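You operate a simulated robot arm through the tools that you are given. There is no shell and no other tool. Be economical: measure what you need, move in short steps, check, and stop when the job is done.

The job below is to be done with a simulated robot arm. You get a single attempt, and the scene is never put back.

## Task
Pour the blue jug into the dip trough and let it run off.
Fine: open the runoff valve and leave it open; put the jug back, close the lid; spill nothing. Set down upright: what you pick out.

The check looks at the end state, three seconds after you hand in, the way a careful person would. Anything else that was tipped, shoved, dropped, spilled or broken makes it a failure. Lids that push on must go on centred and level and be pressed home; caps that screw on are set level and turned clockwise until they are tight.

## Robot
A 7-joint arm with a two-finger parallel gripper on a trunk, on a base that drives. Base frame: it is fixed to the floor where the robot stands at the start and does not move with it; the origin is under the middle of the robot, x ahead of it, y to its left, z up; the surface under the hand at the start is at about z = 800. Lengths are in mm, angles in rad, forces in N, time in s.
Its first joint turns from -2.601 to 2.601 rad. Places, roughly: blue lever [600, -200, 900]; dip lid [900, 300, 800]; dip trough [1000, 300, 700]; green lever [600, -600, 900]; runoff valve [1000, 0, 900]. Payload 3.5 kg.
The tool frame sits at the grasp point between the pads (the TCP): z along the fingers, y along the line on which they close. The tips reach 23 mm beyond it. The gripper opens to 94 mm. The fingers are 38 mm wide and 10 mm thick; the gripper's body (54 by 96 mm) begins 39 mm behind the TCP.
Orientation is that of the tool frame in the base frame, as [roll, pitch, yaw] about the fixed x, y, z axes, in that order (R = Rz(yaw) Ry(pitch) Rx(roll)). With the fingers straight down and closing along the base's y, the tool's x points along the base's -x, its y along +y and its z along -z.

## Interface
- The arm moves only by the tool drive_tool. Its argument "deltas" is text: rows parted by semicolons, each of 6 numbers parted by spaces: the shift along the base's x, y, z in mm, then the turn, a rotation vector about the base's x, y, z in rad. In form: x y z wx wy wz; .... A call has 1 to 8 rows; each row is the pose to reach, as a shift and turn from the pose commanded when the call began. "hand" is the gripper command, from -1 (shut) to 1 (fully open), values between in proportion, set as the call begins (left out, the last holds). Rows are played at 5 a second. More than 50 mm and 0.15 rad between two rows, or a gripper value outside its range, and nothing of the call is played. A pose out of reach is approached as far as the arm can. The call stops where the force on the tool passes 90 N (or 10 N more than at its start, if that is more) or the arm is blocked; 0.2 s more then pass. Each finger travels about 153 mm/s and halts on what it meets, pressing with about 40 N; the grip force reading is that of the motor and also rises with nothing between the fingers. The clock runs only during rows and for 0.2 s after the last one: add rows that repeat a pose to give the fingers time. It gives the time, the measured TCP pose, the force on the tool (base axes), the opening and the grip force at its end, in the units of the frame above (readings bear some noise), with the torque about the TCP (base axes, N m) and any sound that the robot's microphone picked up.
- Cameras (640 x 400 px; columns grow to the right, rows downward): "scene" is now at [-237.8, 174.4, 1293.3]; the picture's right is [-0.18, -0.98, 0.00], its down [-0.32, 0.06, -0.95] and it looks along [0.93, -0.17, -0.32] (base axes); focal length 252 px, centre (320, 200). "wrist" rides on the gripper at [86, 16, -75] in the tool frame; the picture's right is [-0.18, 0.98, 0.00], its down [-0.58, -0.11, -0.81] and it looks along [-0.79, -0.15, 0.59] (tool axes); focal length 243 px, centre (320, 200). There is no depth. A picture from a camera that has moved, and an enlarged one, comes with that camera's place and axes in the base frame and with its lens.
- camera(camera): a new picture of that camera. It takes no simulated time.
- roll_base(legs): drives the robot by 1 to 6 legs, each [ahead, left, turn to the left] in mm, mm and rad, along the robot's own axes; the way and the turn of a leg run together, so that a leg with both is an arc; at most 1500 mm and 3.142 rad a leg. The arm and the cameras ride along, it lands a little off, and it stops where it bumps. It gives what a move gives.
- pan_tilt(pan, tilt): turns the head with the scene camera to pan (to the left, within 2.496 rad either way) and tilt (down, from -0.506 to 1.204), counted from straight ahead of the robot. It gives what a move gives.
- zoom(camera, box): a new picture of the part [left, top, right, bottom] of that camera's present view, enlarged. It takes no simulated time.
- close_job(): hands the job in; it is judged then, once.

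Work in short steps. Places have to be worked out from the pictures, the camera data and where the tool is seen: move nearer, look again, correct. Check each grasp and each placing, and mend what went wrong. You have 120 turns and 98 pictures in all, those below and enlarged ones among them. Open the gripper and draw the arm clear of the work before you hand the job in, unless the task says otherwise; then end with one line.

The tools are called as a command line: name --argument value ..., lists and objects as JSON in quotes. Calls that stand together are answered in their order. drive_tool: Moves the arm, as the interface text tells. Its arguments: {"type":"object","properties":{"deltas":{"type":"string"},"hand":{"type":"number"}},"required":["deltas"]} The other tools are called the same way: roll_base (legs) drives the base; pan_tilt (pan, tilt) turns the head that bears the scene camera; camera (camera) takes a picture; zoom (camera, box) takes an enlarged picture of a part of a camera's view; close_job () hands the job in.

At the start:

```text
t: 0.0
tool_pos: [792.3, -24.0, 1000.0]
tool_rot: [-3.139, 0.001, 3.141]
force: [1.4, 0.8, -0.5]
torque: [0.02, 0.0, -0.01]
opening: 94.0
grip_force: 0.0
robot x, y, heading: [0.5, -0.5, 0.0]
head pan, tilt: [-0.182, 0.33]
```

scene: 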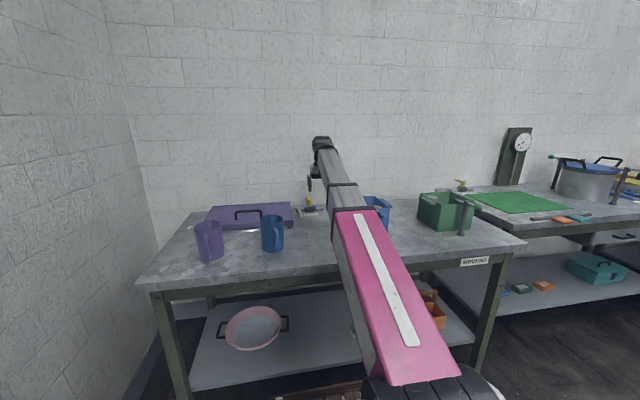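
wrist: 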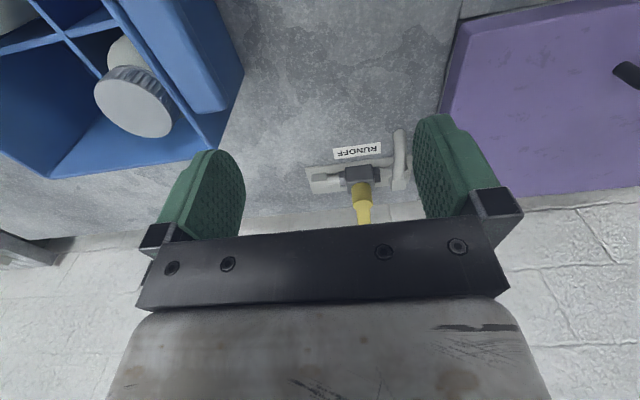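

The scene shows a purple lid over the sunken trough, a blue and a purple jug, and the runoff valve behind. I look closer at these.

zoom --camera "scene" --box '[150, 150, 350, 275]'

zoom --camera "scene" --box '[340, 120, 640, 307]'

zoom --camera "wrist" --box '[240, 100, 480, 250]'

```text
3.20 times, centred on (250, 212) of scene
camera zoom: at [-237.8, 174.4, 1293.3], right [-0.18, -0.98, 0.0], down [-0.32, 0.06, -0.95], along [0.93, -0.17, -0.32], focal length 806 px, centre (544, 160)
```

zoom: 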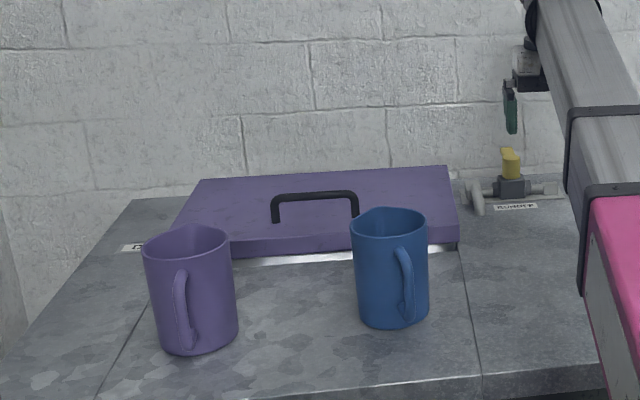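

```text
2.13 times, centred on (490, 214) of scene
camera zoom: at [-237.8, 174.4, 1293.3], right [-0.18, -0.98, 0.0], down [-0.32, 0.06, -0.95], along [0.93, -0.17, -0.32], focal length 538 px, centre (-43, 171)
```

zoom: 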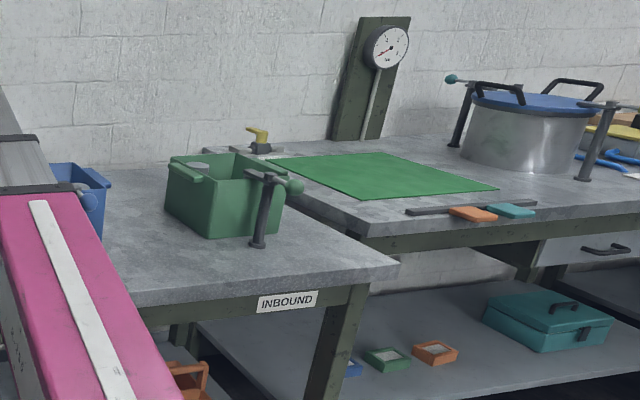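

```text
2.67 times, centred on (360, 175) of wrist
camera zoom: at [705.3, -9.0, 1075.1], right [0.18, 0.98, 0.0], down [0.58, -0.11, 0.81], along [0.79, -0.15, -0.59], focal length 647 px, centre (213, 267)
```

zoom: 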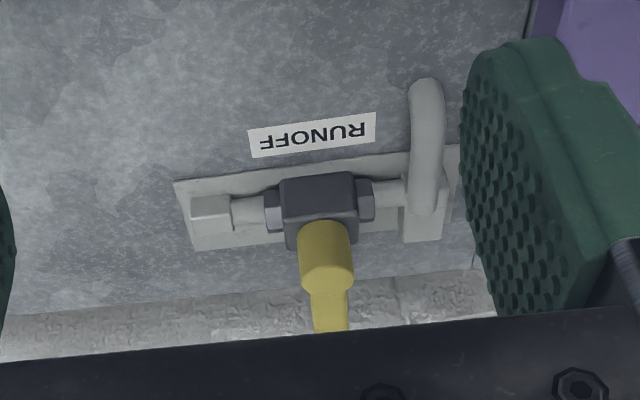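

I zoom right in on the valve and jugs.

zoom --camera "scene" --box '[290, 190, 330, 215]'

zoom --camera "scene" --box '[180, 200, 300, 275]'

```text
16.00 times, centred on (310, 202) of scene
camera zoom: at [-237.8, 174.4, 1293.3], right [-0.18, -0.98, 0.0], down [-0.32, 0.06, -0.95], along [0.93, -0.17, -0.32], focal length 4032 px, centre (480, 160)
```

zoom: 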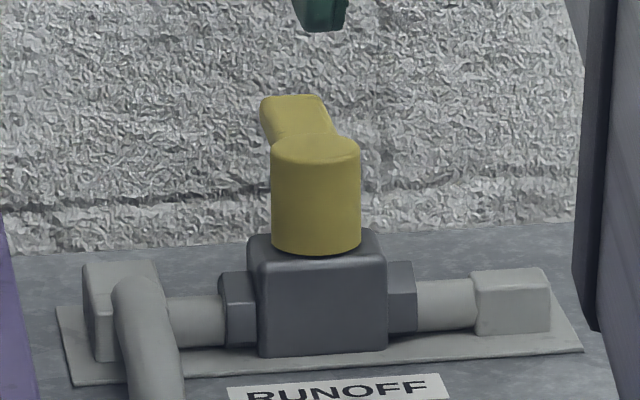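

```text
5.33 times, centred on (240, 238) of scene
camera zoom: at [-237.8, 174.4, 1293.3], right [-0.18, -0.98, 0.0], down [-0.32, 0.06, -0.95], along [0.93, -0.17, -0.32], focal length 1344 px, centre (747, 0)
```

zoom: 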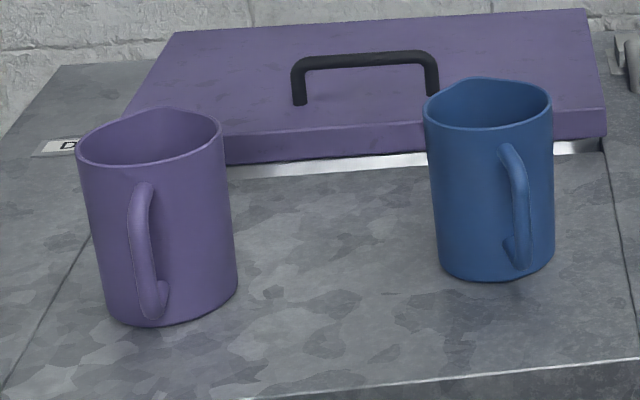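

The valve lever points to the wall (across the pipe), hub at about (1010, 2), with lever about z 865. Now I move the hand over to look at the lid from above, and check the green valve for comparison.

drive_tool --deltas "0 40 20 0 0 0;0 80 40 0 0 0;0 120 60 0 0 0;0 160 80 0 0 0;0 200 100 0 0 0;0 240 120 0 0 0;0 280 120 0 0 0;0 300 120 0 0 0"

camera --camera "wrist"

zoom --camera "scene" --box '[440, 170, 488, 200]'

```text
t: 1.4
tool_pos: [794.1, 208.5, 1116.0]
tool_rot: [-3.138, 0.02, -3.135]
force: [4.5, 4.7, -7.6]
torque: [-0.56, -0.44, -0.53]
opening: 93.9
grip_force: 0.0
robot x, y, heading: [-1.2, -2.7, -0.001]
head pan, tilt: [-0.182, 0.33]
stopped in row 7: the force on the tool passed its limit at 104 N (the readings are from after the stop); the commanded pose is now the measured one
```

```text
90 pictures are left
camera wrist: at [706.6, 223.8, 1189.9], right [0.18, 0.98, 0.0], down [0.57, -0.1, 0.82], along [0.8, -0.14, -0.58], focal length 243 px, centre (320, 200)
```

wrist: 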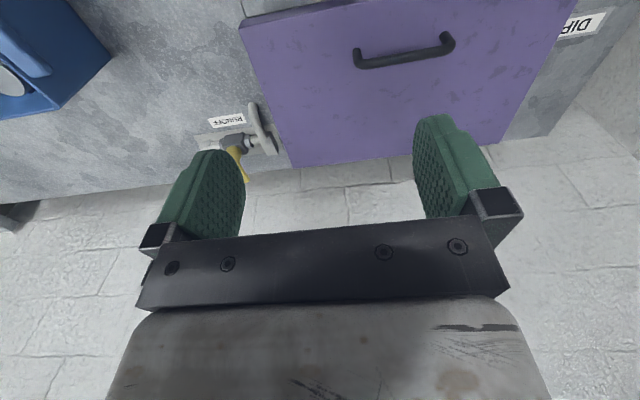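

```text
13.33 times, centred on (464, 185) of scene
camera zoom: at [-237.8, 174.5, 1293.3], right [-0.18, -0.98, 0.0], down [-0.32, 0.06, -0.95], along [0.93, -0.17, -0.32], focal length 3360 px, centre (-1600, 400)
```

zoom: 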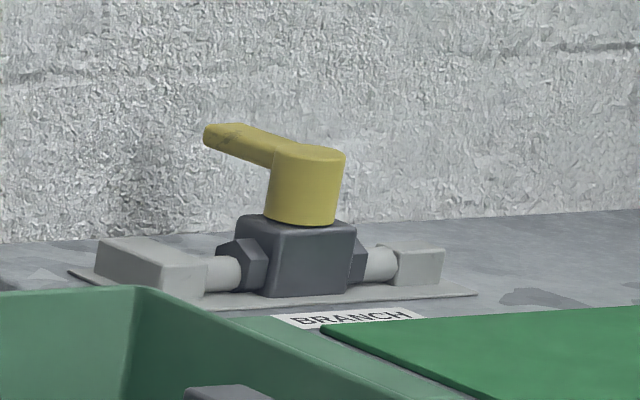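

The move stopped on a force with nothing seen near the hand; I check the scene for what the arm touched.

camera --camera "scene"

```text
88 pictures are left
camera scene: at [-237.8, 174.5, 1293.3], right [-0.18, -0.98, 0.0], down [-0.32, 0.06, -0.95], along [0.93, -0.17, -0.32], focal length 252 px, centre (320, 200)
```

scene: 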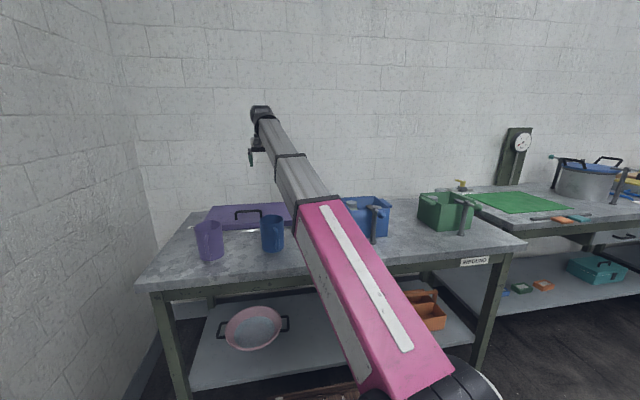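

zoom --camera "scene" --box '[330, 180, 410, 250]'

zoom --camera "wrist" --box '[200, 0, 640, 210]'

zoom --camera "scene" --box '[250, 205, 298, 258]'

```text
5.71 times, centred on (370, 215) of scene
camera zoom: at [-237.8, 174.5, 1293.3], right [-0.18, -0.98, 0.0], down [-0.32, 0.06, -0.95], along [0.93, -0.17, -0.32], focal length 1440 px, centre (34, 114)
```

zoom: 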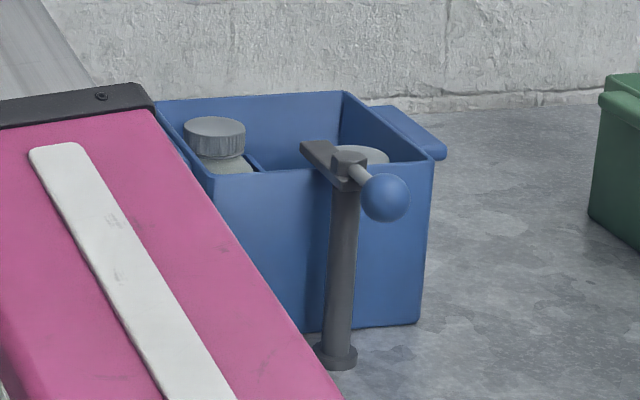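

```text
1.45 times, centred on (420, 105) of wrist
camera zoom: at [706.6, 223.8, 1189.9], right [0.18, 0.98, 0.0], down [0.57, -0.1, 0.82], along [0.8, -0.14, -0.58], focal length 353 px, centre (174, 338)
```

zoom: 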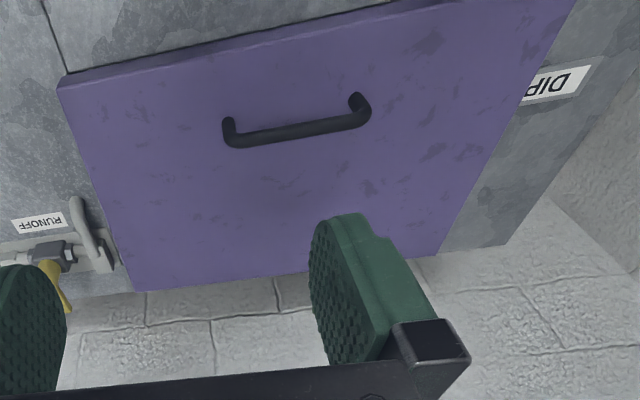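

```text
7.55 times, centred on (274, 232) of scene
camera zoom: at [-237.8, 174.5, 1293.3], right [-0.18, -0.98, 0.0], down [-0.32, 0.06, -0.95], along [0.93, -0.17, -0.32], focal length 1902 px, centre (667, -38)
```

zoom: 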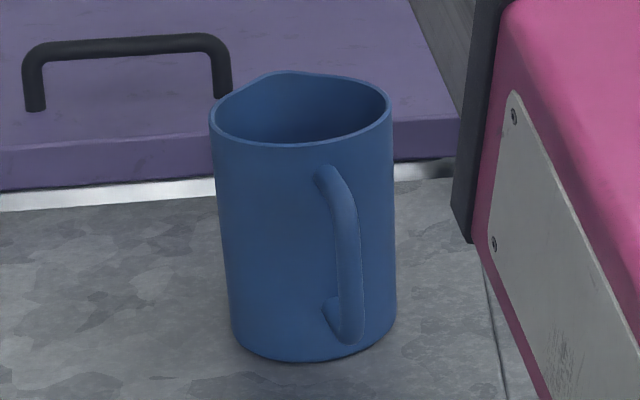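

Lid handle is near the front edge, so the lid looks hinged at the back. Before driving nearer I look down at the base's clearance to the table.

pan_tilt --pan -0.1 --tilt 1.0

camera --camera "scene"

```text
t: 2.5
tool_pos: [793.8, 209.3, 1114.9]
tool_rot: [-3.138, 0.019, -3.132]
force: [7.0, 4.6, -15.2]
torque: [-0.53, -1.02, -0.56]
opening: 93.9
grip_force: 0.0
robot x, y, heading: [1.9, -0.8, 0.002]
head pan, tilt: [-0.099, 1.0]
```

```text
84 pictures are left
camera scene: at [-260.1, 184.3, 1236.6], right [-0.1, -0.99, 0.0], down [-0.84, 0.08, -0.54], along [0.54, -0.05, -0.84], focal length 252 px, centre (320, 200)
```

scene: 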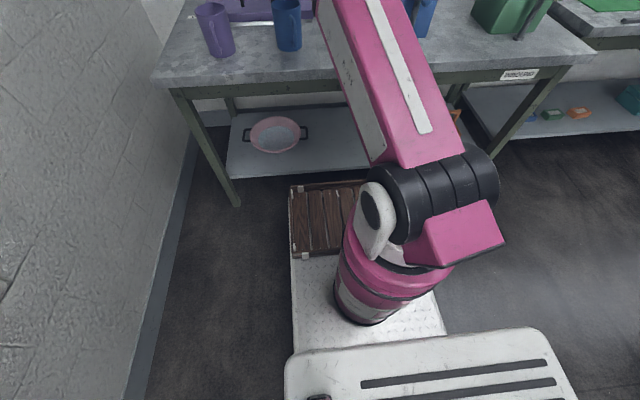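

The base's front deck is close to the shelf, so I'll avoid driving forward for now and reach the valve with a tilted hand. I move slowly to above and before the valve, tilting 0.5 rad forward and half closing the fingers.

drive_tool --deltas "10 -26 -10 0 -0.06 0;20 -52 -20 0 -0.12 0;30 -78 -30 0 -0.18 0;40 -104 -40 0 -0.24 0;50 -130 -50 0 -0.31 0;65 -157 -60 0 -0.37 0;80 -183 -70 0 -0.44 0;95 -209 -80 0 -0.5 0" --hand -0.1

camera --camera "wrist"

pan_tilt --pan -0.182 --tilt 0.33

zoom --camera "scene" --box '[270, 150, 366, 210]'

```text
t: 4.3
tool_pos: [888.2, 0.6, 1037.5]
tool_rot: [-3.133, 0.517, -3.131]
force: [0.0, 0.2, -0.1]
torque: [0.0, 0.0, 0.01]
opening: 42.3
grip_force: 0.2
robot x, y, heading: [2.1, 0.7, -0.001]
head pan, tilt: [-0.099, 1.0]
```

```text
83 pictures are left
camera wrist: at [776.0, 14.6, 1059.6], right [0.15, 0.98, 0.08], down [0.11, -0.1, 0.99], along [0.98, -0.14, -0.12], focal length 243 px, centre (320, 200)
```

wrist: 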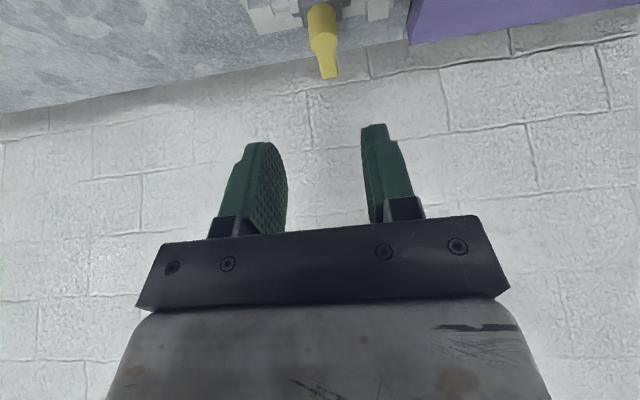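

```text
t: 5.3
tool_pos: [886.8, 1.1, 1037.3]
tool_rot: [-3.132, 0.517, -3.13]
force: [0.1, -0.1, 0.2]
torque: [0.01, -0.03, 0.0]
opening: 42.4
grip_force: 0.1
robot x, y, heading: [1.1, 2.3, 0.002]
head pan, tilt: [-0.182, 0.33]
```

```text
6.67 times, centred on (318, 180) of scene
camera zoom: at [-237.8, 174.4, 1293.2], right [-0.18, -0.98, 0.0], down [-0.32, 0.06, -0.95], along [0.93, -0.17, -0.32], focal length 1680 px, centre (333, 333)
```

zoom: 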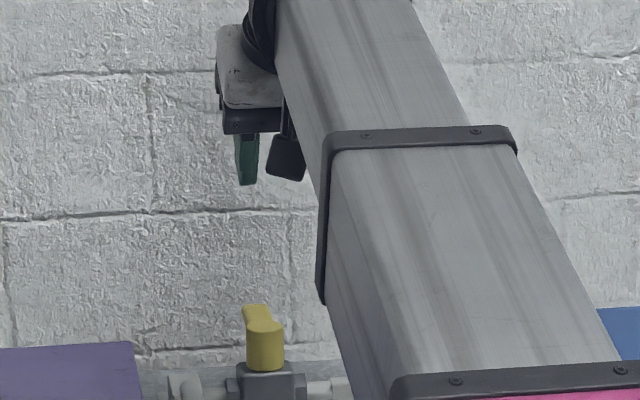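

Lever tip is at about (1065, -2, 865), hub axis near (1000, 0). I bring the open fingers above the lever's end.

drive_tool --deltas "21 0 -10 0 0 0;42 0 -20 0 0 0;63 0 -30 0 0 0;84 0 -40 0 0 0;105 -1 -50 0 0 0;126 -2 -60 0 0 0;147 -3 -70 0 0 0;168 -3 -80 0 0 0"

camera --camera "wrist"

zoom --camera "scene" --box '[270, 160, 350, 210]'

```text
t: 7.1
tool_pos: [1057.7, -3.2, 954.8]
tool_rot: [-3.132, 0.517, -3.131]
force: [-0.7, -0.2, 0.0]
torque: [-0.01, 0.01, 0.0]
opening: 42.3
grip_force: 0.0
robot x, y, heading: [-3.7, 2.1, 0.002]
head pan, tilt: [-0.182, 0.33]
```

```text
81 pictures are left
camera wrist: at [944.2, 11.7, 978.6], right [0.15, 0.98, 0.08], down [0.11, -0.1, 0.99], along [0.98, -0.14, -0.12], focal length 243 px, centre (320, 200)
```

wrist: 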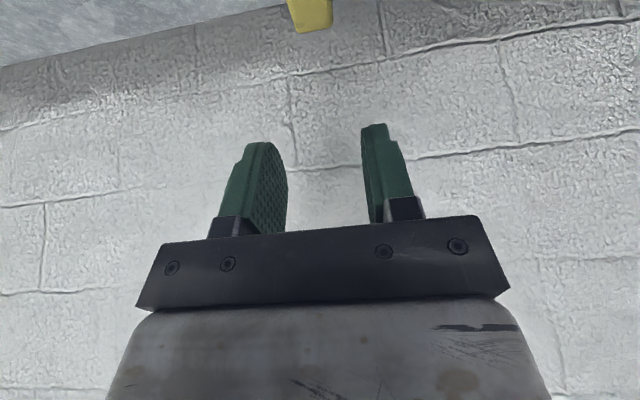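

```text
8.00 times, centred on (310, 185) of scene
camera zoom: at [-237.8, 174.4, 1293.3], right [-0.18, -0.98, 0.0], down [-0.32, 0.06, -0.95], along [0.93, -0.17, -0.32], focal length 2016 px, centre (400, 320)
```

zoom: 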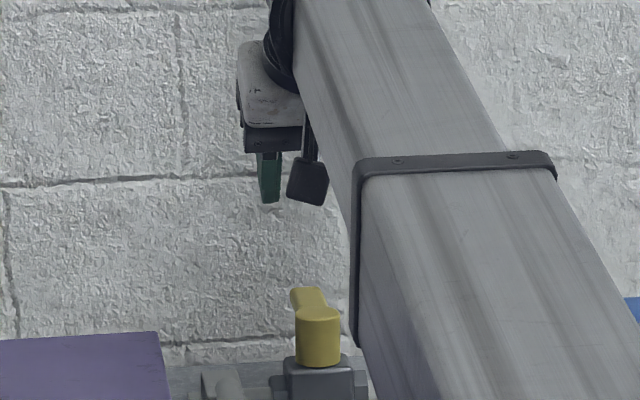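

The lever end is centred between the fingers in y. I lower 80 mm around it, watching the force.

drive_tool --deltas "0 0 -12 0 0 0;0 0 -24 0 0 0;0 0 -36 0 0 0;0 0 -48 0 0 0;0 0 -58 0 0 0;0 0 -68 0 0 0;0 0 -77 0 0 0"

camera --camera "wrist"

zoom --camera "scene" --box '[286, 180, 334, 210]'

```text
t: 8.7
tool_pos: [1056.2, -2.5, 878.7]
tool_rot: [-3.132, 0.517, -3.132]
force: [-0.2, -0.5, -0.1]
torque: [0.03, 0.02, 0.0]
opening: 42.3
grip_force: 0.1
robot x, y, heading: [-2.5, 0.7, 0.002]
head pan, tilt: [-0.182, 0.33]
```

```text
79 pictures are left
camera wrist: at [944.8, 12.3, 902.3], right [0.15, 0.98, 0.08], down [0.11, -0.1, 0.99], along [0.98, -0.14, -0.12], focal length 243 px, centre (320, 200)
```

wrist: 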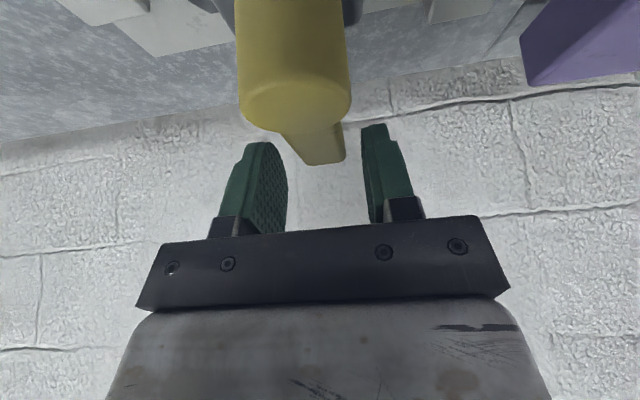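

```text
13.33 times, centred on (310, 195) of scene
camera zoom: at [-237.8, 174.4, 1293.3], right [-0.18, -0.98, 0.0], down [-0.32, 0.06, -0.95], along [0.93, -0.17, -0.32], focal length 3360 px, centre (453, 267)
```

zoom: 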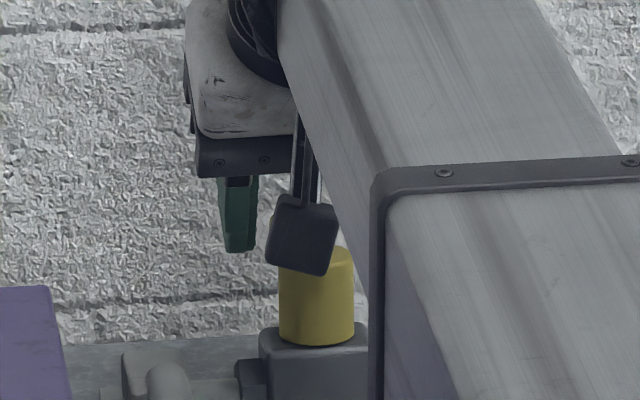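

The lever end sits between the fingers. I try swinging it toward +y (as the branch valve's lever lies), turning the hand rigidly about the hub axis.

drive_tool --deltas "-0.1 5.6 0 0 0 0.1;-0.7 11.2 0 0 0 0.2;-1.9 16.6 0 0 0 0.3;-3.6 22 0 0 0 0.4;-5.9 27 0 0 0 0.5;-8.7 32 0 0 0 0.6;-11.9 36.6 0 0 0 0.7"

camera --camera "wrist"

```text
t: 10.3
tool_pos: [1049.9, 26.1, 879.5]
tool_rot: [-3.112, 0.517, -2.427]
force: [17.9, -83.5, 39.3]
torque: [-3.69, -0.01, -2.65]
opening: 75.2
grip_force: 36.2
robot x, y, heading: [1.6, -3.8, -0.005]
head pan, tilt: [-0.182, 0.33]
```

```text
77 pictures are left
camera wrist: at [954.0, -35.1, 902.7], right [-0.51, 0.86, 0.06], down [0.14, 0.01, 0.99], along [0.85, 0.52, -0.12], focal length 243 px, centre (320, 200)
```

wrist: 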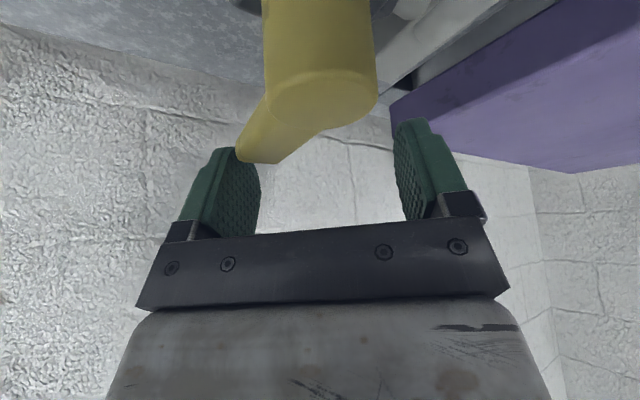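

The lever holds hard that way (84 N), so this is its stop. I back off and will try the other way.

drive_tool --deltas "2 -5 0 0 0 -0.1;5 -12 0 0 0 -0.25;8 -19 0 0 0 -0.4;9 -25 0 0 0 -0.55;9 -30 0 0 0 -0.7;9 -30 0 0 0 -0.7" --hand -0.1

camera --camera "wrist"

```text
t: 11.7
tool_pos: [1053.2, 7.0, 879.2]
tool_rot: [-3.135, 0.516, -3.133]
force: [0.1, -0.7, -0.2]
torque: [-0.02, 0.01, -0.01]
opening: 42.3
grip_force: 0.0
robot x, y, heading: [-1.7, -3.7, 0.003]
head pan, tilt: [-0.182, 0.33]
```

```text
76 pictures are left
camera wrist: at [941.0, 21.1, 902.1], right [0.15, 0.98, 0.09], down [0.11, -0.1, 0.99], along [0.98, -0.14, -0.12], focal length 243 px, centre (320, 200)
```

wrist: 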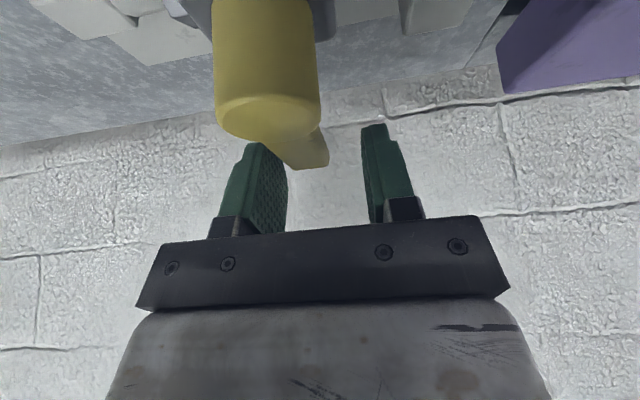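

Lever unmoved. Now the swing toward -y about the hub.

drive_tool --deltas "0.4 -5.3 0 0 0 -0.1;0.3 -10.7 0 0 0 -0.2;-0.3 -16 0 0 0 -0.3;-1.5 -21.2 0 0 0 -0.4;-3.1 -26.3 0 0 0 -0.5;-5.3 -31.1 0 0 0 -0.6;-8 -35.8 0 0 0 -0.7"

camera --camera "wrist"

```text
t: 13.3
tool_pos: [1045.8, -32.5, 879.7]
tool_rot: [-3.133, 0.516, 2.45]
force: [0.2, 0.2, -1.2]
torque: [0.01, 0.01, -0.01]
opening: 42.8
grip_force: 0.1
robot x, y, heading: [-0.3, 7.1, -0.002]
head pan, tilt: [-0.182, 0.33]
```

```text
75 pictures are left
camera wrist: at [970.3, 51.0, 902.3], right [0.75, 0.65, 0.08], down [0.02, -0.15, 0.99], along [0.66, -0.74, -0.12], focal length 243 px, centre (320, 200)
```

wrist: 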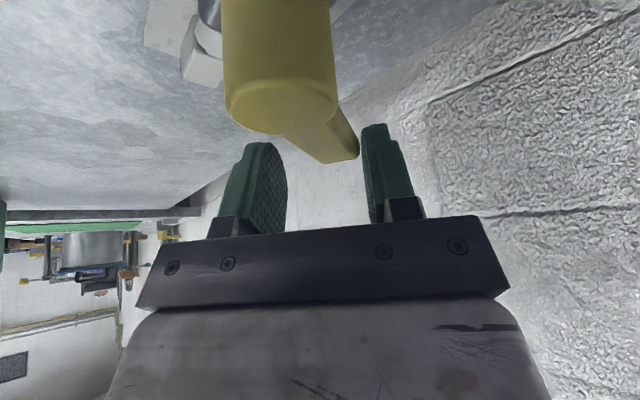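

The lever turns freely this way. I continue the arc.

drive_tool --deltas "-4.2 -5.3 0 0 0 -0.12;-8.9 -10 0 0 0 -0.24;-14.2 -14.1 0 0 0 -0.36;-20 -17.6 0 0 0 -0.48;-26.1 -20.4 0 0 0 -0.6;-32.5 -22.4 0 0 0 -0.72;-39.1 -23.6 0 0 0 -0.84;-44.2 -24 0 0 0 -0.93"

camera --camera "wrist"

```text
t: 15.1
tool_pos: [1002.5, -56.3, 877.5]
tool_rot: [-3.133, 0.519, 1.521]
force: [1.6, -0.2, 0.2]
torque: [0.0, -0.01, -0.03]
opening: 42.5
grip_force: 0.3
robot x, y, heading: [-0.9, -2.2, 0.0]
head pan, tilt: [-0.182, 0.33]
```

```text
74 pictures are left
camera wrist: at [1024.7, 54.1, 901.7], right [0.97, -0.21, 0.08], down [-0.11, -0.1, 0.99], along [-0.2, -0.97, -0.12], focal length 243 px, centre (320, 200)
```

wrist: 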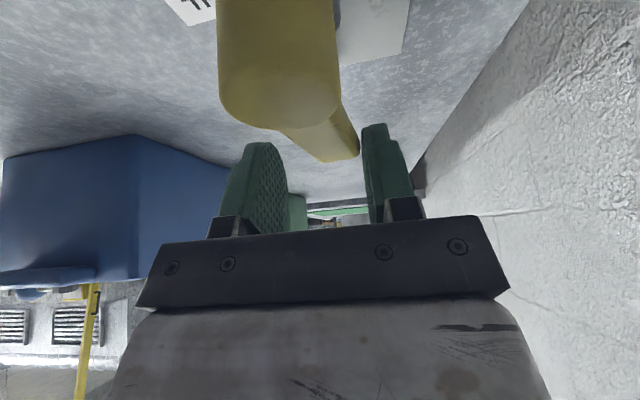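

Lever rests on the +x finger, a bit short of along the pipe. I push on toward -x until it meets its stop.

drive_tool --deltas "-4 0 0 0 0 -0.05;-8 0 0 0 0 -0.1;-12 0 0 0 0 -0.15;-15 0 0 0 0 -0.2;-18 0 0 0 0 -0.2;-21 0 0 0 0 -0.2"

camera --camera "wrist"

camera --camera "scene"

```text
t: 16.5
tool_pos: [984.9, -55.1, 879.5]
tool_rot: [-3.141, 0.516, 1.322]
force: [42.9, 4.4, 5.5]
torque: [0.01, -0.82, 0.41]
opening: 60.0
grip_force: 20.4
robot x, y, heading: [-0.9, -0.2, -0.001]
head pan, tilt: [-0.182, 0.33]
```

```text
73 pictures are left
camera wrist: at [1028.6, 48.0, 902.0], right [0.91, -0.4, 0.09], down [-0.13, -0.08, 0.99], along [-0.39, -0.91, -0.12], focal length 243 px, centre (320, 200)
```

wrist: 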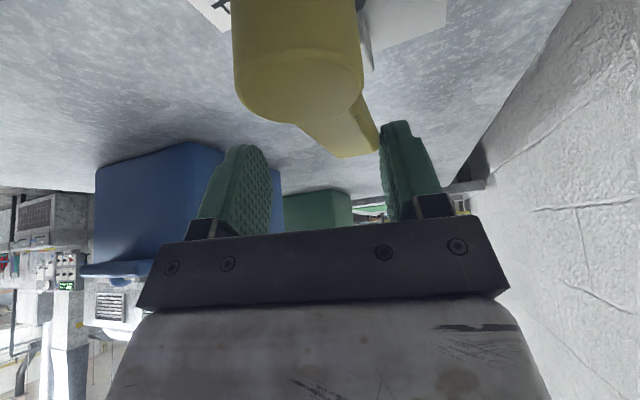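

```text
72 pictures are left
camera scene: at [-236.6, 174.5, 1293.4], right [-0.18, -0.98, 0.0], down [-0.32, 0.06, -0.95], along [0.93, -0.17, -0.32], focal length 252 px, centre (320, 200)
```

scene: 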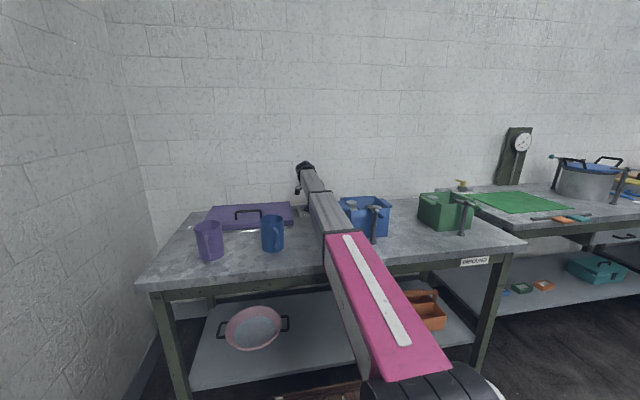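

The valve reached its open stop (43 N). I ease off, rise clear, and level the hand.

drive_tool --deltas "8 0 0 0 0 0;10 0 15 0 0 0;10 0 40 0 0 0;10 0 70 0 0 0;0 0 100 0.125 -0.032 0;-10 10 120 0.25 -0.065 0;-20 20 130 0.375 -0.097 0;-30 30 140 0.5 -0.129 0"

camera --camera "wrist"

zoom --camera "scene" --box '[286, 190, 334, 220]'

```text
t: 18.3
tool_pos: [950.9, -28.0, 1020.0]
tool_rot: [-3.136, -0.001, 1.32]
force: [0.4, -0.1, -0.4]
torque: [0.01, 0.01, -0.01]
opening: 42.4
grip_force: 0.0
robot x, y, heading: [1.3, 1.8, -0.001]
head pan, tilt: [-0.182, 0.33]
```

```text
71 pictures are left
camera wrist: at [988.4, 51.6, 1094.9], right [0.91, -0.42, -0.01], down [-0.24, -0.54, 0.81], along [-0.34, -0.73, -0.59], focal length 243 px, centre (320, 200)
```

wrist: 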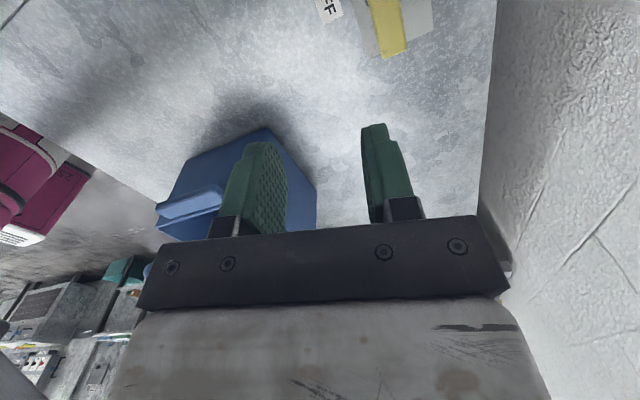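

```text
13.33 times, centred on (310, 205) of scene
camera zoom: at [-237.8, 174.4, 1293.3], right [-0.18, -0.98, 0.0], down [-0.32, 0.06, -0.95], along [0.93, -0.17, -0.32], focal length 3360 px, centre (453, 133)
```

zoom: 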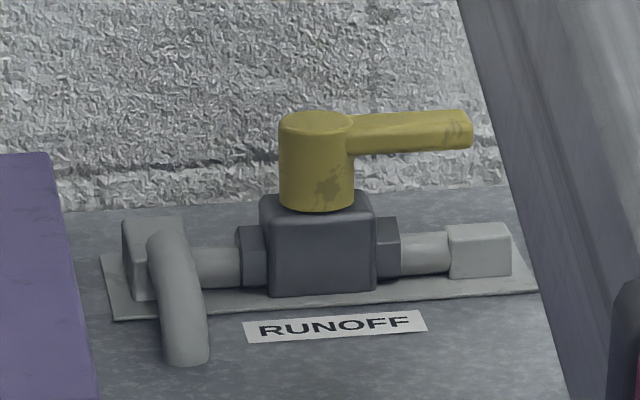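

The valve is open, in line with its pipe. Now I carry the hand over toward the lid handle, turned so the fingers close along x.

drive_tool --deltas "-8 30 0 0 0 0.03;-16 60 0 0 0 0.06;-24 90 0 0 0 0.09;-32 120 0 0 0 0.12;-40 150 0 0 0 0.16;-46 180 0 0 0 0.2;-52 210 0 0 0 0.23;-58 240 0 0 0 0.25" --hand 0

drive_tool --deltas "0 23 0 0 0 0;0 46 0 0 0 0;0 70 0 0 0 0;0 94 0 0 0 0"

camera --camera "wrist"

zoom --camera "scene" --box '[190, 140, 310, 260]'

```text
t: 20.1
tool_pos: [890.2, 214.8, 1022.2]
tool_rot: [-3.135, 0.001, 1.571]
force: [0.6, 0.3, 0.1]
torque: [-0.02, 0.02, 0.01]
opening: 46.9
grip_force: 0.1
robot x, y, heading: [3.5, 1.2, 0.002]
head pan, tilt: [-0.182, 0.33]
```

```text
t: 21.1
tool_pos: [893.7, 308.3, 1019.7]
tool_rot: [-3.135, 0.001, 1.57]
force: [-0.2, -0.4, 0.0]
torque: [-0.02, 0.0, -0.01]
opening: 46.9
grip_force: 0.2
robot x, y, heading: [-1.5, 1.2, 0.003]
head pan, tilt: [-0.182, 0.33]
```

```text
69 pictures are left
camera wrist: at [909.9, 393.7, 1095.0], right [0.98, -0.18, -0.01], down [-0.1, -0.58, 0.81], along [-0.15, -0.79, -0.59], focal length 243 px, centre (320, 200)
```

wrist: 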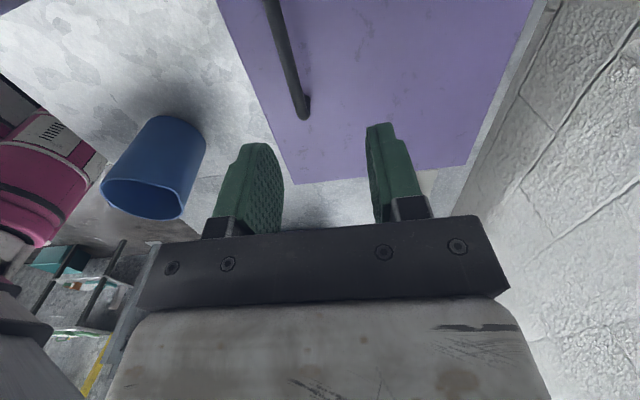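

```text
3.33 times, centred on (250, 200) of scene
camera zoom: at [-237.7, 174.5, 1293.3], right [-0.18, -0.98, 0.0], down [-0.32, 0.06, -0.95], along [0.93, -0.17, -0.32], focal length 840 px, centre (553, 200)
```

zoom: 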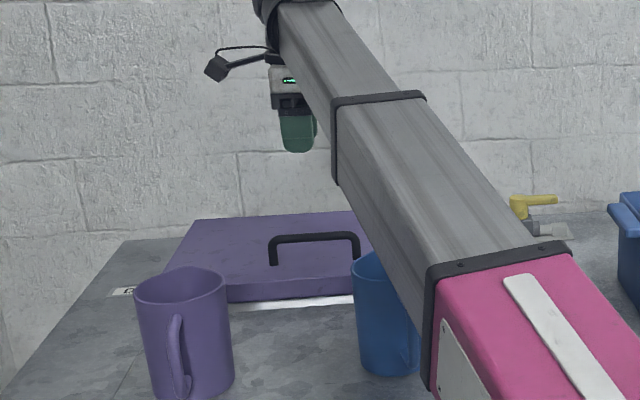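

From this view the handle bar is at about (858, 300, 877) and the lid's top near z 848. I go above it first.

drive_tool --deltas "-12 -3 -20 0 0 0;-24 -6 -40 0 0 0;-36 -8 -60 0 0 0;-36 -8 -80 0 0 0"

camera --camera "wrist"

zoom --camera "scene" --box '[210, 180, 290, 230]'

```text
t: 22.1
tool_pos: [857.2, 300.0, 939.2]
tool_rot: [-3.135, 0.0, 1.571]
force: [0.0, -0.4, -0.1]
torque: [-0.03, 0.04, 0.01]
opening: 47.1
grip_force: 0.2
robot x, y, heading: [-1.2, -2.3, -0.001]
head pan, tilt: [-0.182, 0.33]
```

```text
67 pictures are left
camera wrist: at [873.5, 385.4, 1014.9], right [0.98, -0.18, -0.01], down [-0.1, -0.58, 0.81], along [-0.15, -0.79, -0.59], focal length 243 px, centre (320, 200)
```

wrist: 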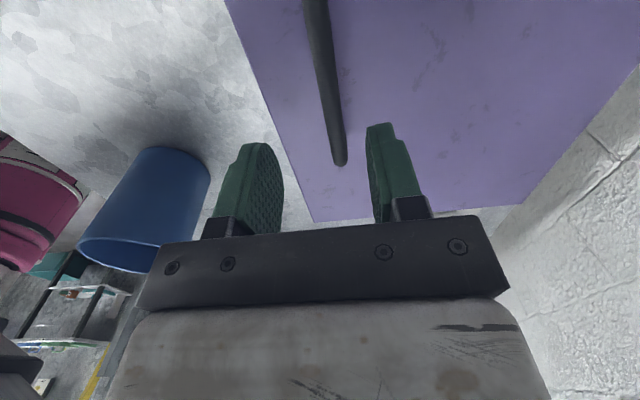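

```text
8.00 times, centred on (250, 205) of scene
camera zoom: at [-237.8, 174.4, 1293.3], right [-0.18, -0.98, 0.0], down [-0.32, 0.06, -0.95], along [0.93, -0.17, -0.32], focal length 2016 px, centre (880, 160)
```

zoom: 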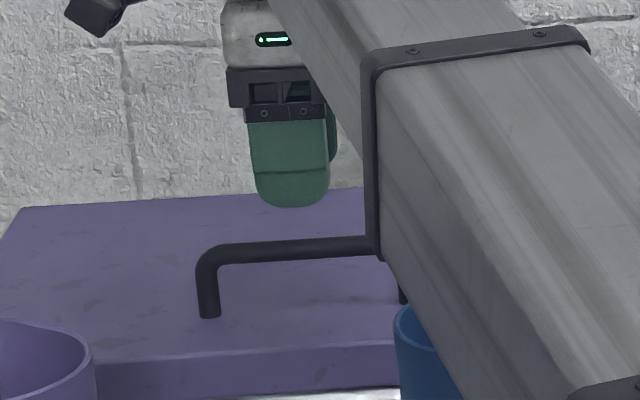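

Bar confirmed near x 862, z 881, centred at y 300. I lower onto it and then close.

drive_tool --deltas "4 0 -15 0 0 0;4 0 -30 0 0 0;4 0 -45 0 0 0;4 0 -59 0 0 0"

drive_tool --deltas "0 0 0 0 0 0;0 0 0 0 0 0;0 0 0 0 0 0" --hand -1

camera --camera "wrist"

```text
t: 23.1
tool_pos: [861.0, 300.4, 879.9]
tool_rot: [-3.135, 0.0, 1.571]
force: [0.4, 0.4, -0.7]
torque: [-0.02, -0.01, -0.01]
opening: 46.9
grip_force: 0.0
robot x, y, heading: [2.8, -1.0, 0.002]
head pan, tilt: [-0.182, 0.33]
```

```text
t: 23.9
tool_pos: [864.4, 300.4, 880.2]
tool_rot: [-3.137, 0.0, 1.571]
force: [28.2, 1.3, -0.7]
torque: [-0.1, -0.04, 0.02]
opening: 11.8
grip_force: 44.9
robot x, y, heading: [0.6, -0.7, 0.003]
head pan, tilt: [-0.182, 0.33]
```

```text
65 pictures are left
camera wrist: at [880.2, 386.4, 955.4], right [0.98, -0.18, 0.0], down [-0.11, -0.58, 0.81], along [-0.15, -0.79, -0.59], focal length 243 px, centre (320, 200)
```

wrist: 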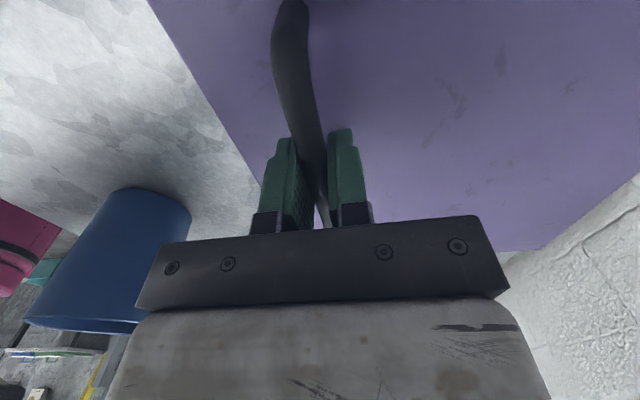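

Firm on the bar (12 mm). I lift a little to learn whether the lid is hinged or loose.

drive_tool --deltas "4 0 2 0 0 0;4 0 5 0 0 0;4 0 8 0 0 0;5 0 12 0 0 0;5 0 12 0 0 0"

zoom --camera "scene" --box '[190, 180, 310, 255]'

```text
t: 25.1
tool_pos: [867.6, 301.0, 892.2]
tool_rot: [-3.136, -0.001, 1.572]
force: [22.6, 10.6, -11.7]
torque: [-0.54, 0.01, -0.16]
opening: 11.7
grip_force: 45.7
robot x, y, heading: [-1.8, -2.2, -0.002]
head pan, tilt: [-0.182, 0.33]
```

```text
5.33 times, centred on (250, 218) of scene
camera zoom: at [-236.9, 174.9, 1293.4], right [-0.18, -0.98, 0.0], down [-0.32, 0.06, -0.95], along [0.93, -0.17, -0.32], focal length 1344 px, centre (693, 107)
```

zoom: 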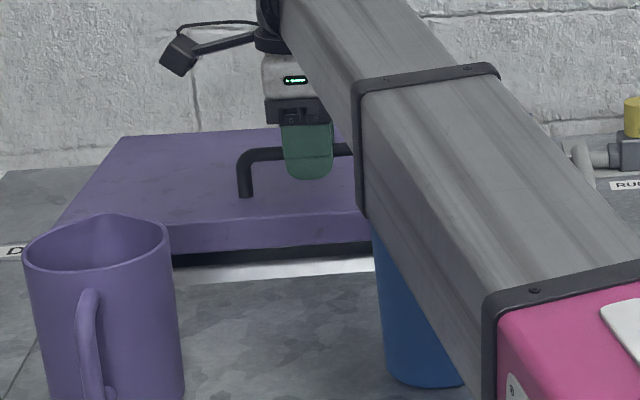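

The front edge rises with ~12 N while the back stays: hinged at the rear. I follow the hinge arc, letting the bar roll in the pads.

drive_tool --deltas "5 0 10 0 0 0;9 0 20 0 0 0;13 0 30 0 0 0;19 0 40 0 0 0;24 0 50 0 0 0;30 0 60 0 0 0;37 0 70 0 0 0"

zoom --camera "scene" --box '[170, 130, 330, 255]'

camera --camera "wrist"

```text
t: 26.7
tool_pos: [904.2, 300.7, 960.6]
tool_rot: [-3.134, 0.002, 1.571]
force: [17.8, 14.4, -20.7]
torque: [-0.02, 0.02, -0.27]
opening: 11.5
grip_force: 45.2
robot x, y, heading: [-1.4, 3.2, 0.0]
head pan, tilt: [-0.182, 0.33]
```

```text
3.20 times, centred on (250, 192) of scene
camera zoom: at [-236.7, 175.1, 1293.4], right [-0.18, -0.98, 0.0], down [-0.32, 0.06, -0.95], along [0.93, -0.17, -0.32], focal length 806 px, centre (544, 224)
```

zoom: 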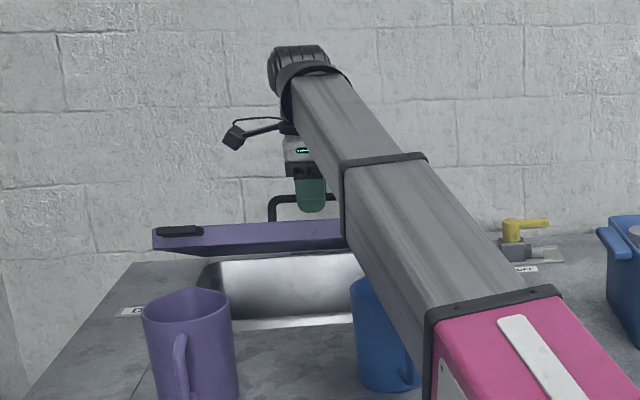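

```text
62 pictures are left
camera wrist: at [921.0, 386.2, 1036.3], right [0.98, -0.18, -0.01], down [-0.1, -0.58, 0.81], along [-0.15, -0.79, -0.59], focal length 243 px, centre (320, 200)
```

wrist: 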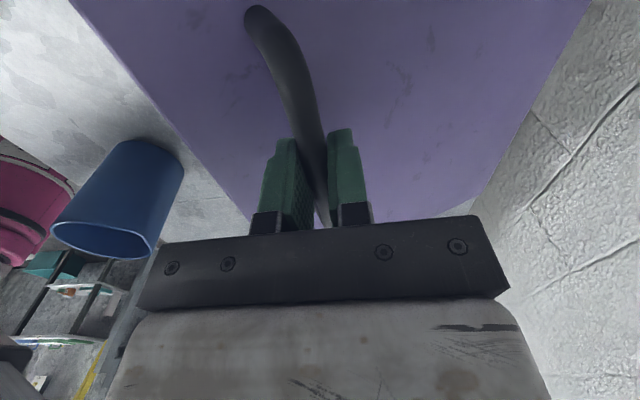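

The arc matches a hinge near (1086, 825). I test whether the hinge holds by friction by easing back slightly and reading the force.

drive_tool --deltas "-1 0 -2 0 0 0;-2 0 -5 0 0 0;-2 0 -5 0 0 0"

zoom --camera "scene" --box '[190, 195, 250, 240]'

```text
t: 27.5
tool_pos: [901.0, 300.2, 956.4]
tool_rot: [-3.134, -0.001, 1.573]
force: [10.4, 17.6, -9.7]
torque: [0.1, -0.19, -0.29]
opening: 11.5
grip_force: 45.2
robot x, y, heading: [-1.1, -1.9, 0.004]
head pan, tilt: [-0.182, 0.33]
```

```text
8.89 times, centred on (220, 218) of scene
camera zoom: at [-237.3, 175.1, 1293.3], right [-0.18, -0.98, 0.0], down [-0.32, 0.06, -0.95], along [0.93, -0.17, -0.32], focal length 2240 px, centre (1209, 44)
```

zoom: 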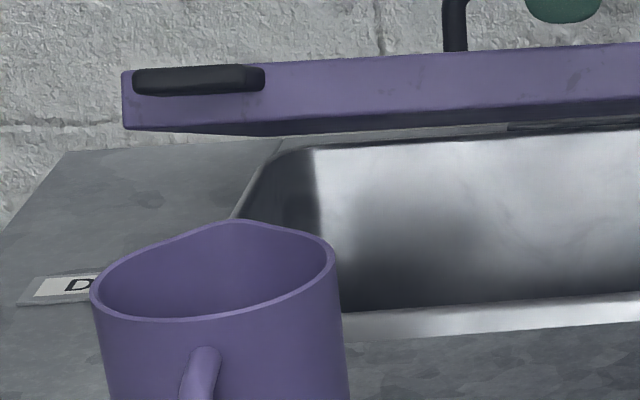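

Gravity dominates (it would fall if let go here), and the arm will run out of reach from this stance. I lower the lid back, let go, and reposition the base.

drive_tool --deltas "-5 0 -7 0 0 0;-9 0 -14 0 0 0;-15 0 -24 0 0 0;-20 0 -34 0 0 0;-25 0 -45 0 0 0;-28.5 0 -55 0 0 0;-32 0 -65 0 0 0;-34 0 -74 0 0 0"

drive_tool --deltas "0 0 -2 0 0 0;0 0 -2 0 0 0;0 0 -2 0 0 0" --hand 0

drive_tool --deltas "0 0 20 0 0 0;0 0 40 0 0 0;0 0 70 0 0 0;0 0 100 0 0 0;0 0 130 0 0 0;0 0 160 0 0 0"

pan_tilt --pan 0.2 --tilt 0.9

camera --camera "scene"

```text
t: 29.3
tool_pos: [863.5, 298.9, 882.0]
tool_rot: [-3.131, 0.002, 1.572]
force: [-32.8, 8.9, 6.9]
torque: [-0.13, 0.05, -0.15]
opening: 12.0
grip_force: 45.3
robot x, y, heading: [2.8, -0.9, -0.003]
head pan, tilt: [-0.182, 0.33]
```

```text
t: 30.1
tool_pos: [867.2, 298.7, 880.8]
tool_rot: [-3.135, 0.005, 1.572]
force: [-0.6, 0.1, 1.3]
torque: [-0.01, 0.01, 0.01]
opening: 46.9
grip_force: 0.0
robot x, y, heading: [0.1, -0.5, 0.001]
head pan, tilt: [-0.182, 0.33]
```

```text
t: 31.5
tool_pos: [866.4, 299.4, 1042.2]
tool_rot: [-3.134, 0.0, 1.571]
force: [-0.1, -0.1, 0.2]
torque: [0.01, -0.01, 0.0]
opening: 47.2
grip_force: 0.0
robot x, y, heading: [-0.1, 0.4, -0.002]
head pan, tilt: [-0.182, 0.33]
```

```text
t: 32.5
tool_pos: [867.8, 299.8, 1041.0]
tool_rot: [-3.134, 0.0, 1.57]
force: [0.4, -1.1, 0.0]
torque: [-0.01, 0.03, 0.0]
opening: 46.9
grip_force: 0.1
robot x, y, heading: [1.2, 1.4, -0.004]
head pan, tilt: [0.201, 0.901]
```

```text
60 pictures are left
camera scene: at [-255.5, 206.3, 1243.8], right [0.2, -0.98, 0.0], down [-0.77, -0.16, -0.62], along [0.61, 0.12, -0.78], focal length 252 px, centre (320, 200)
```

scene: 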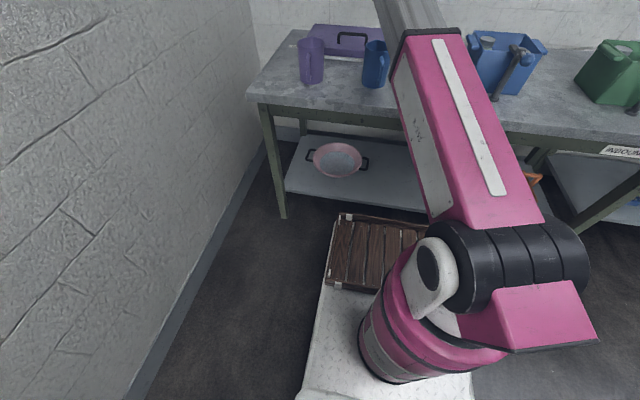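

There seems to be free floor to the left and a little room ahead. I first swing the hand back to the robot's middle, then drive left 290 mm and ahead 30 mm.

drive_tool --deltas "0 -34 5 0 0 0;-5 -68 10 0 0 0;-10 -102 10 0 0 0;-15 -136 10 0 0 0;-20 -170 10 0 0 0;-25 -204 10 0 0 0;-30 -238 10 0 0 0;-30 -270 10 0 0 0"

roll_base --legs '[[0, 290, 0]]'

roll_base --legs '[[30, 0, 0]]'

camera --camera "scene"

```text
t: 34.3
tool_pos: [835.7, 28.0, 1052.4]
tool_rot: [-3.135, 0.001, 1.574]
force: [0.0, -0.1, 0.0]
torque: [-0.04, -0.03, 0.02]
opening: 47.0
grip_force: 0.1
robot x, y, heading: [-1.2, 1.1, -0.002]
head pan, tilt: [0.201, 0.901]
```

```text
t: 36.3
tool_pos: [834.9, 318.5, 1052.6]
tool_rot: [-3.134, 0.001, 1.574]
force: [-0.2, -0.5, 0.0]
torque: [0.01, -0.03, 0.0]
opening: 47.0
grip_force: 0.1
robot x, y, heading: [3.8, 286.6, 0.005]
head pan, tilt: [0.201, 0.901]
```

```text
t: 37.1
tool_pos: [865.9, 319.0, 1052.6]
tool_rot: [-3.135, 0.002, 1.575]
force: [-0.1, -0.5, 0.0]
torque: [-0.01, 0.0, -0.05]
opening: 47.1
grip_force: 0.1
robot x, y, heading: [30.8, 286.0, -0.0]
head pan, tilt: [0.201, 0.901]
```

```text
59 pictures are left
camera scene: at [-226.1, 493.4, 1243.8], right [0.2, -0.98, 0.0], down [-0.77, -0.16, -0.62], along [0.61, 0.13, -0.78], focal length 252 px, centre (320, 200)
```

scene: 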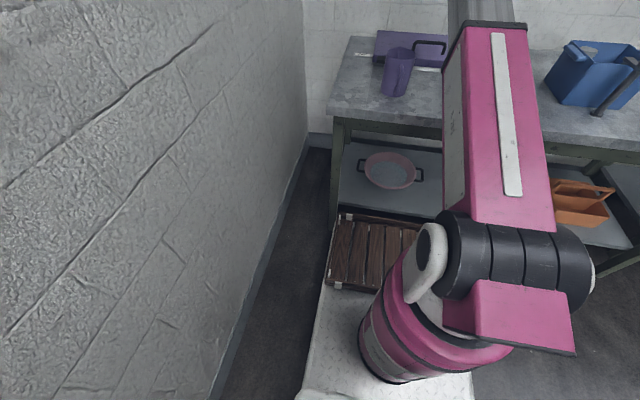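

I'm now at (31, 286) with a straight-ahead reach. I go down on the handle again, with the bar nearer the fingertips.

drive_tool --deltas "1 -10 -20 0 0 0;1 -19 -45 0 0 0;1 -19 -75 0 0 0;1 -19 -105 0 0 0;1 -19 -135 0 0 0;1 -19 -150 0 0 0;1 -19 -162 0 0 0"

drive_tool --deltas "0 0 0 0 0 0;0 0 0 0 0 0;0 0 0 0 0 0" --hand -1

```text
t: 38.7
tool_pos: [866.4, 298.7, 889.4]
tool_rot: [-3.134, 0.001, 1.575]
force: [0.3, 0.3, 0.4]
torque: [0.02, -0.02, -0.03]
opening: 46.9
grip_force: 0.0
robot x, y, heading: [30.7, 290.1, 0.007]
head pan, tilt: [0.201, 0.901]
```

```text
t: 39.5
tool_pos: [863.5, 299.6, 889.3]
tool_rot: [-3.128, 0.002, 1.572]
force: [-33.5, 0.1, 3.6]
torque: [-0.03, 0.44, -0.46]
opening: 11.5
grip_force: 44.3
robot x, y, heading: [28.6, 287.6, -0.002]
head pan, tilt: [0.201, 0.901]
```

Held. I lift along the hinge arc to about 0.8 rad.

drive_tool --deltas "3.6 0 21.7 0 0 0;12.3 0 42.6 0 0 0;23 0 62.6 0 0 0;35.8 0 81.3 0 0 0;50.3 0 98.7 0 0 0;66.5 0 114.6 0 0 0;84.2 0 128.8 0 0 0;103.2 0 141.1 0 0 0"

camera --camera "wrist"

```text
t: 41.3
tool_pos: [973.2, 298.1, 1029.4]
tool_rot: [-3.135, 0.001, 1.575]
force: [12.6, 12.3, -29.5]
torque: [-0.04, -0.18, -0.82]
opening: 11.5
grip_force: 44.4
robot x, y, heading: [28.9, 290.1, 0.001]
head pan, tilt: [0.201, 0.901]
```

```text
58 pictures are left
camera wrist: at [989.6, 384.0, 1105.2], right [0.98, -0.18, -0.01], down [-0.1, -0.58, 0.81], along [-0.15, -0.79, -0.59], focal length 243 px, centre (320, 200)
```

wrist: 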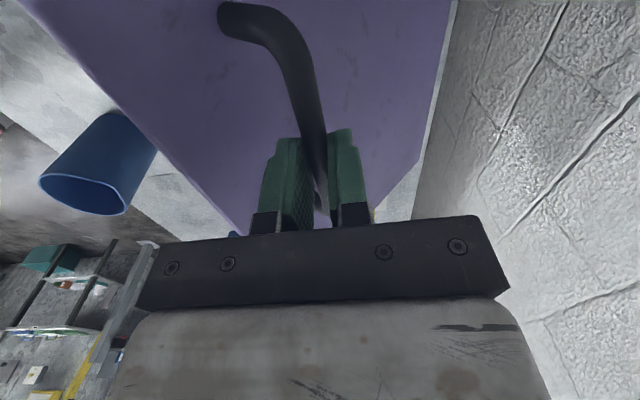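

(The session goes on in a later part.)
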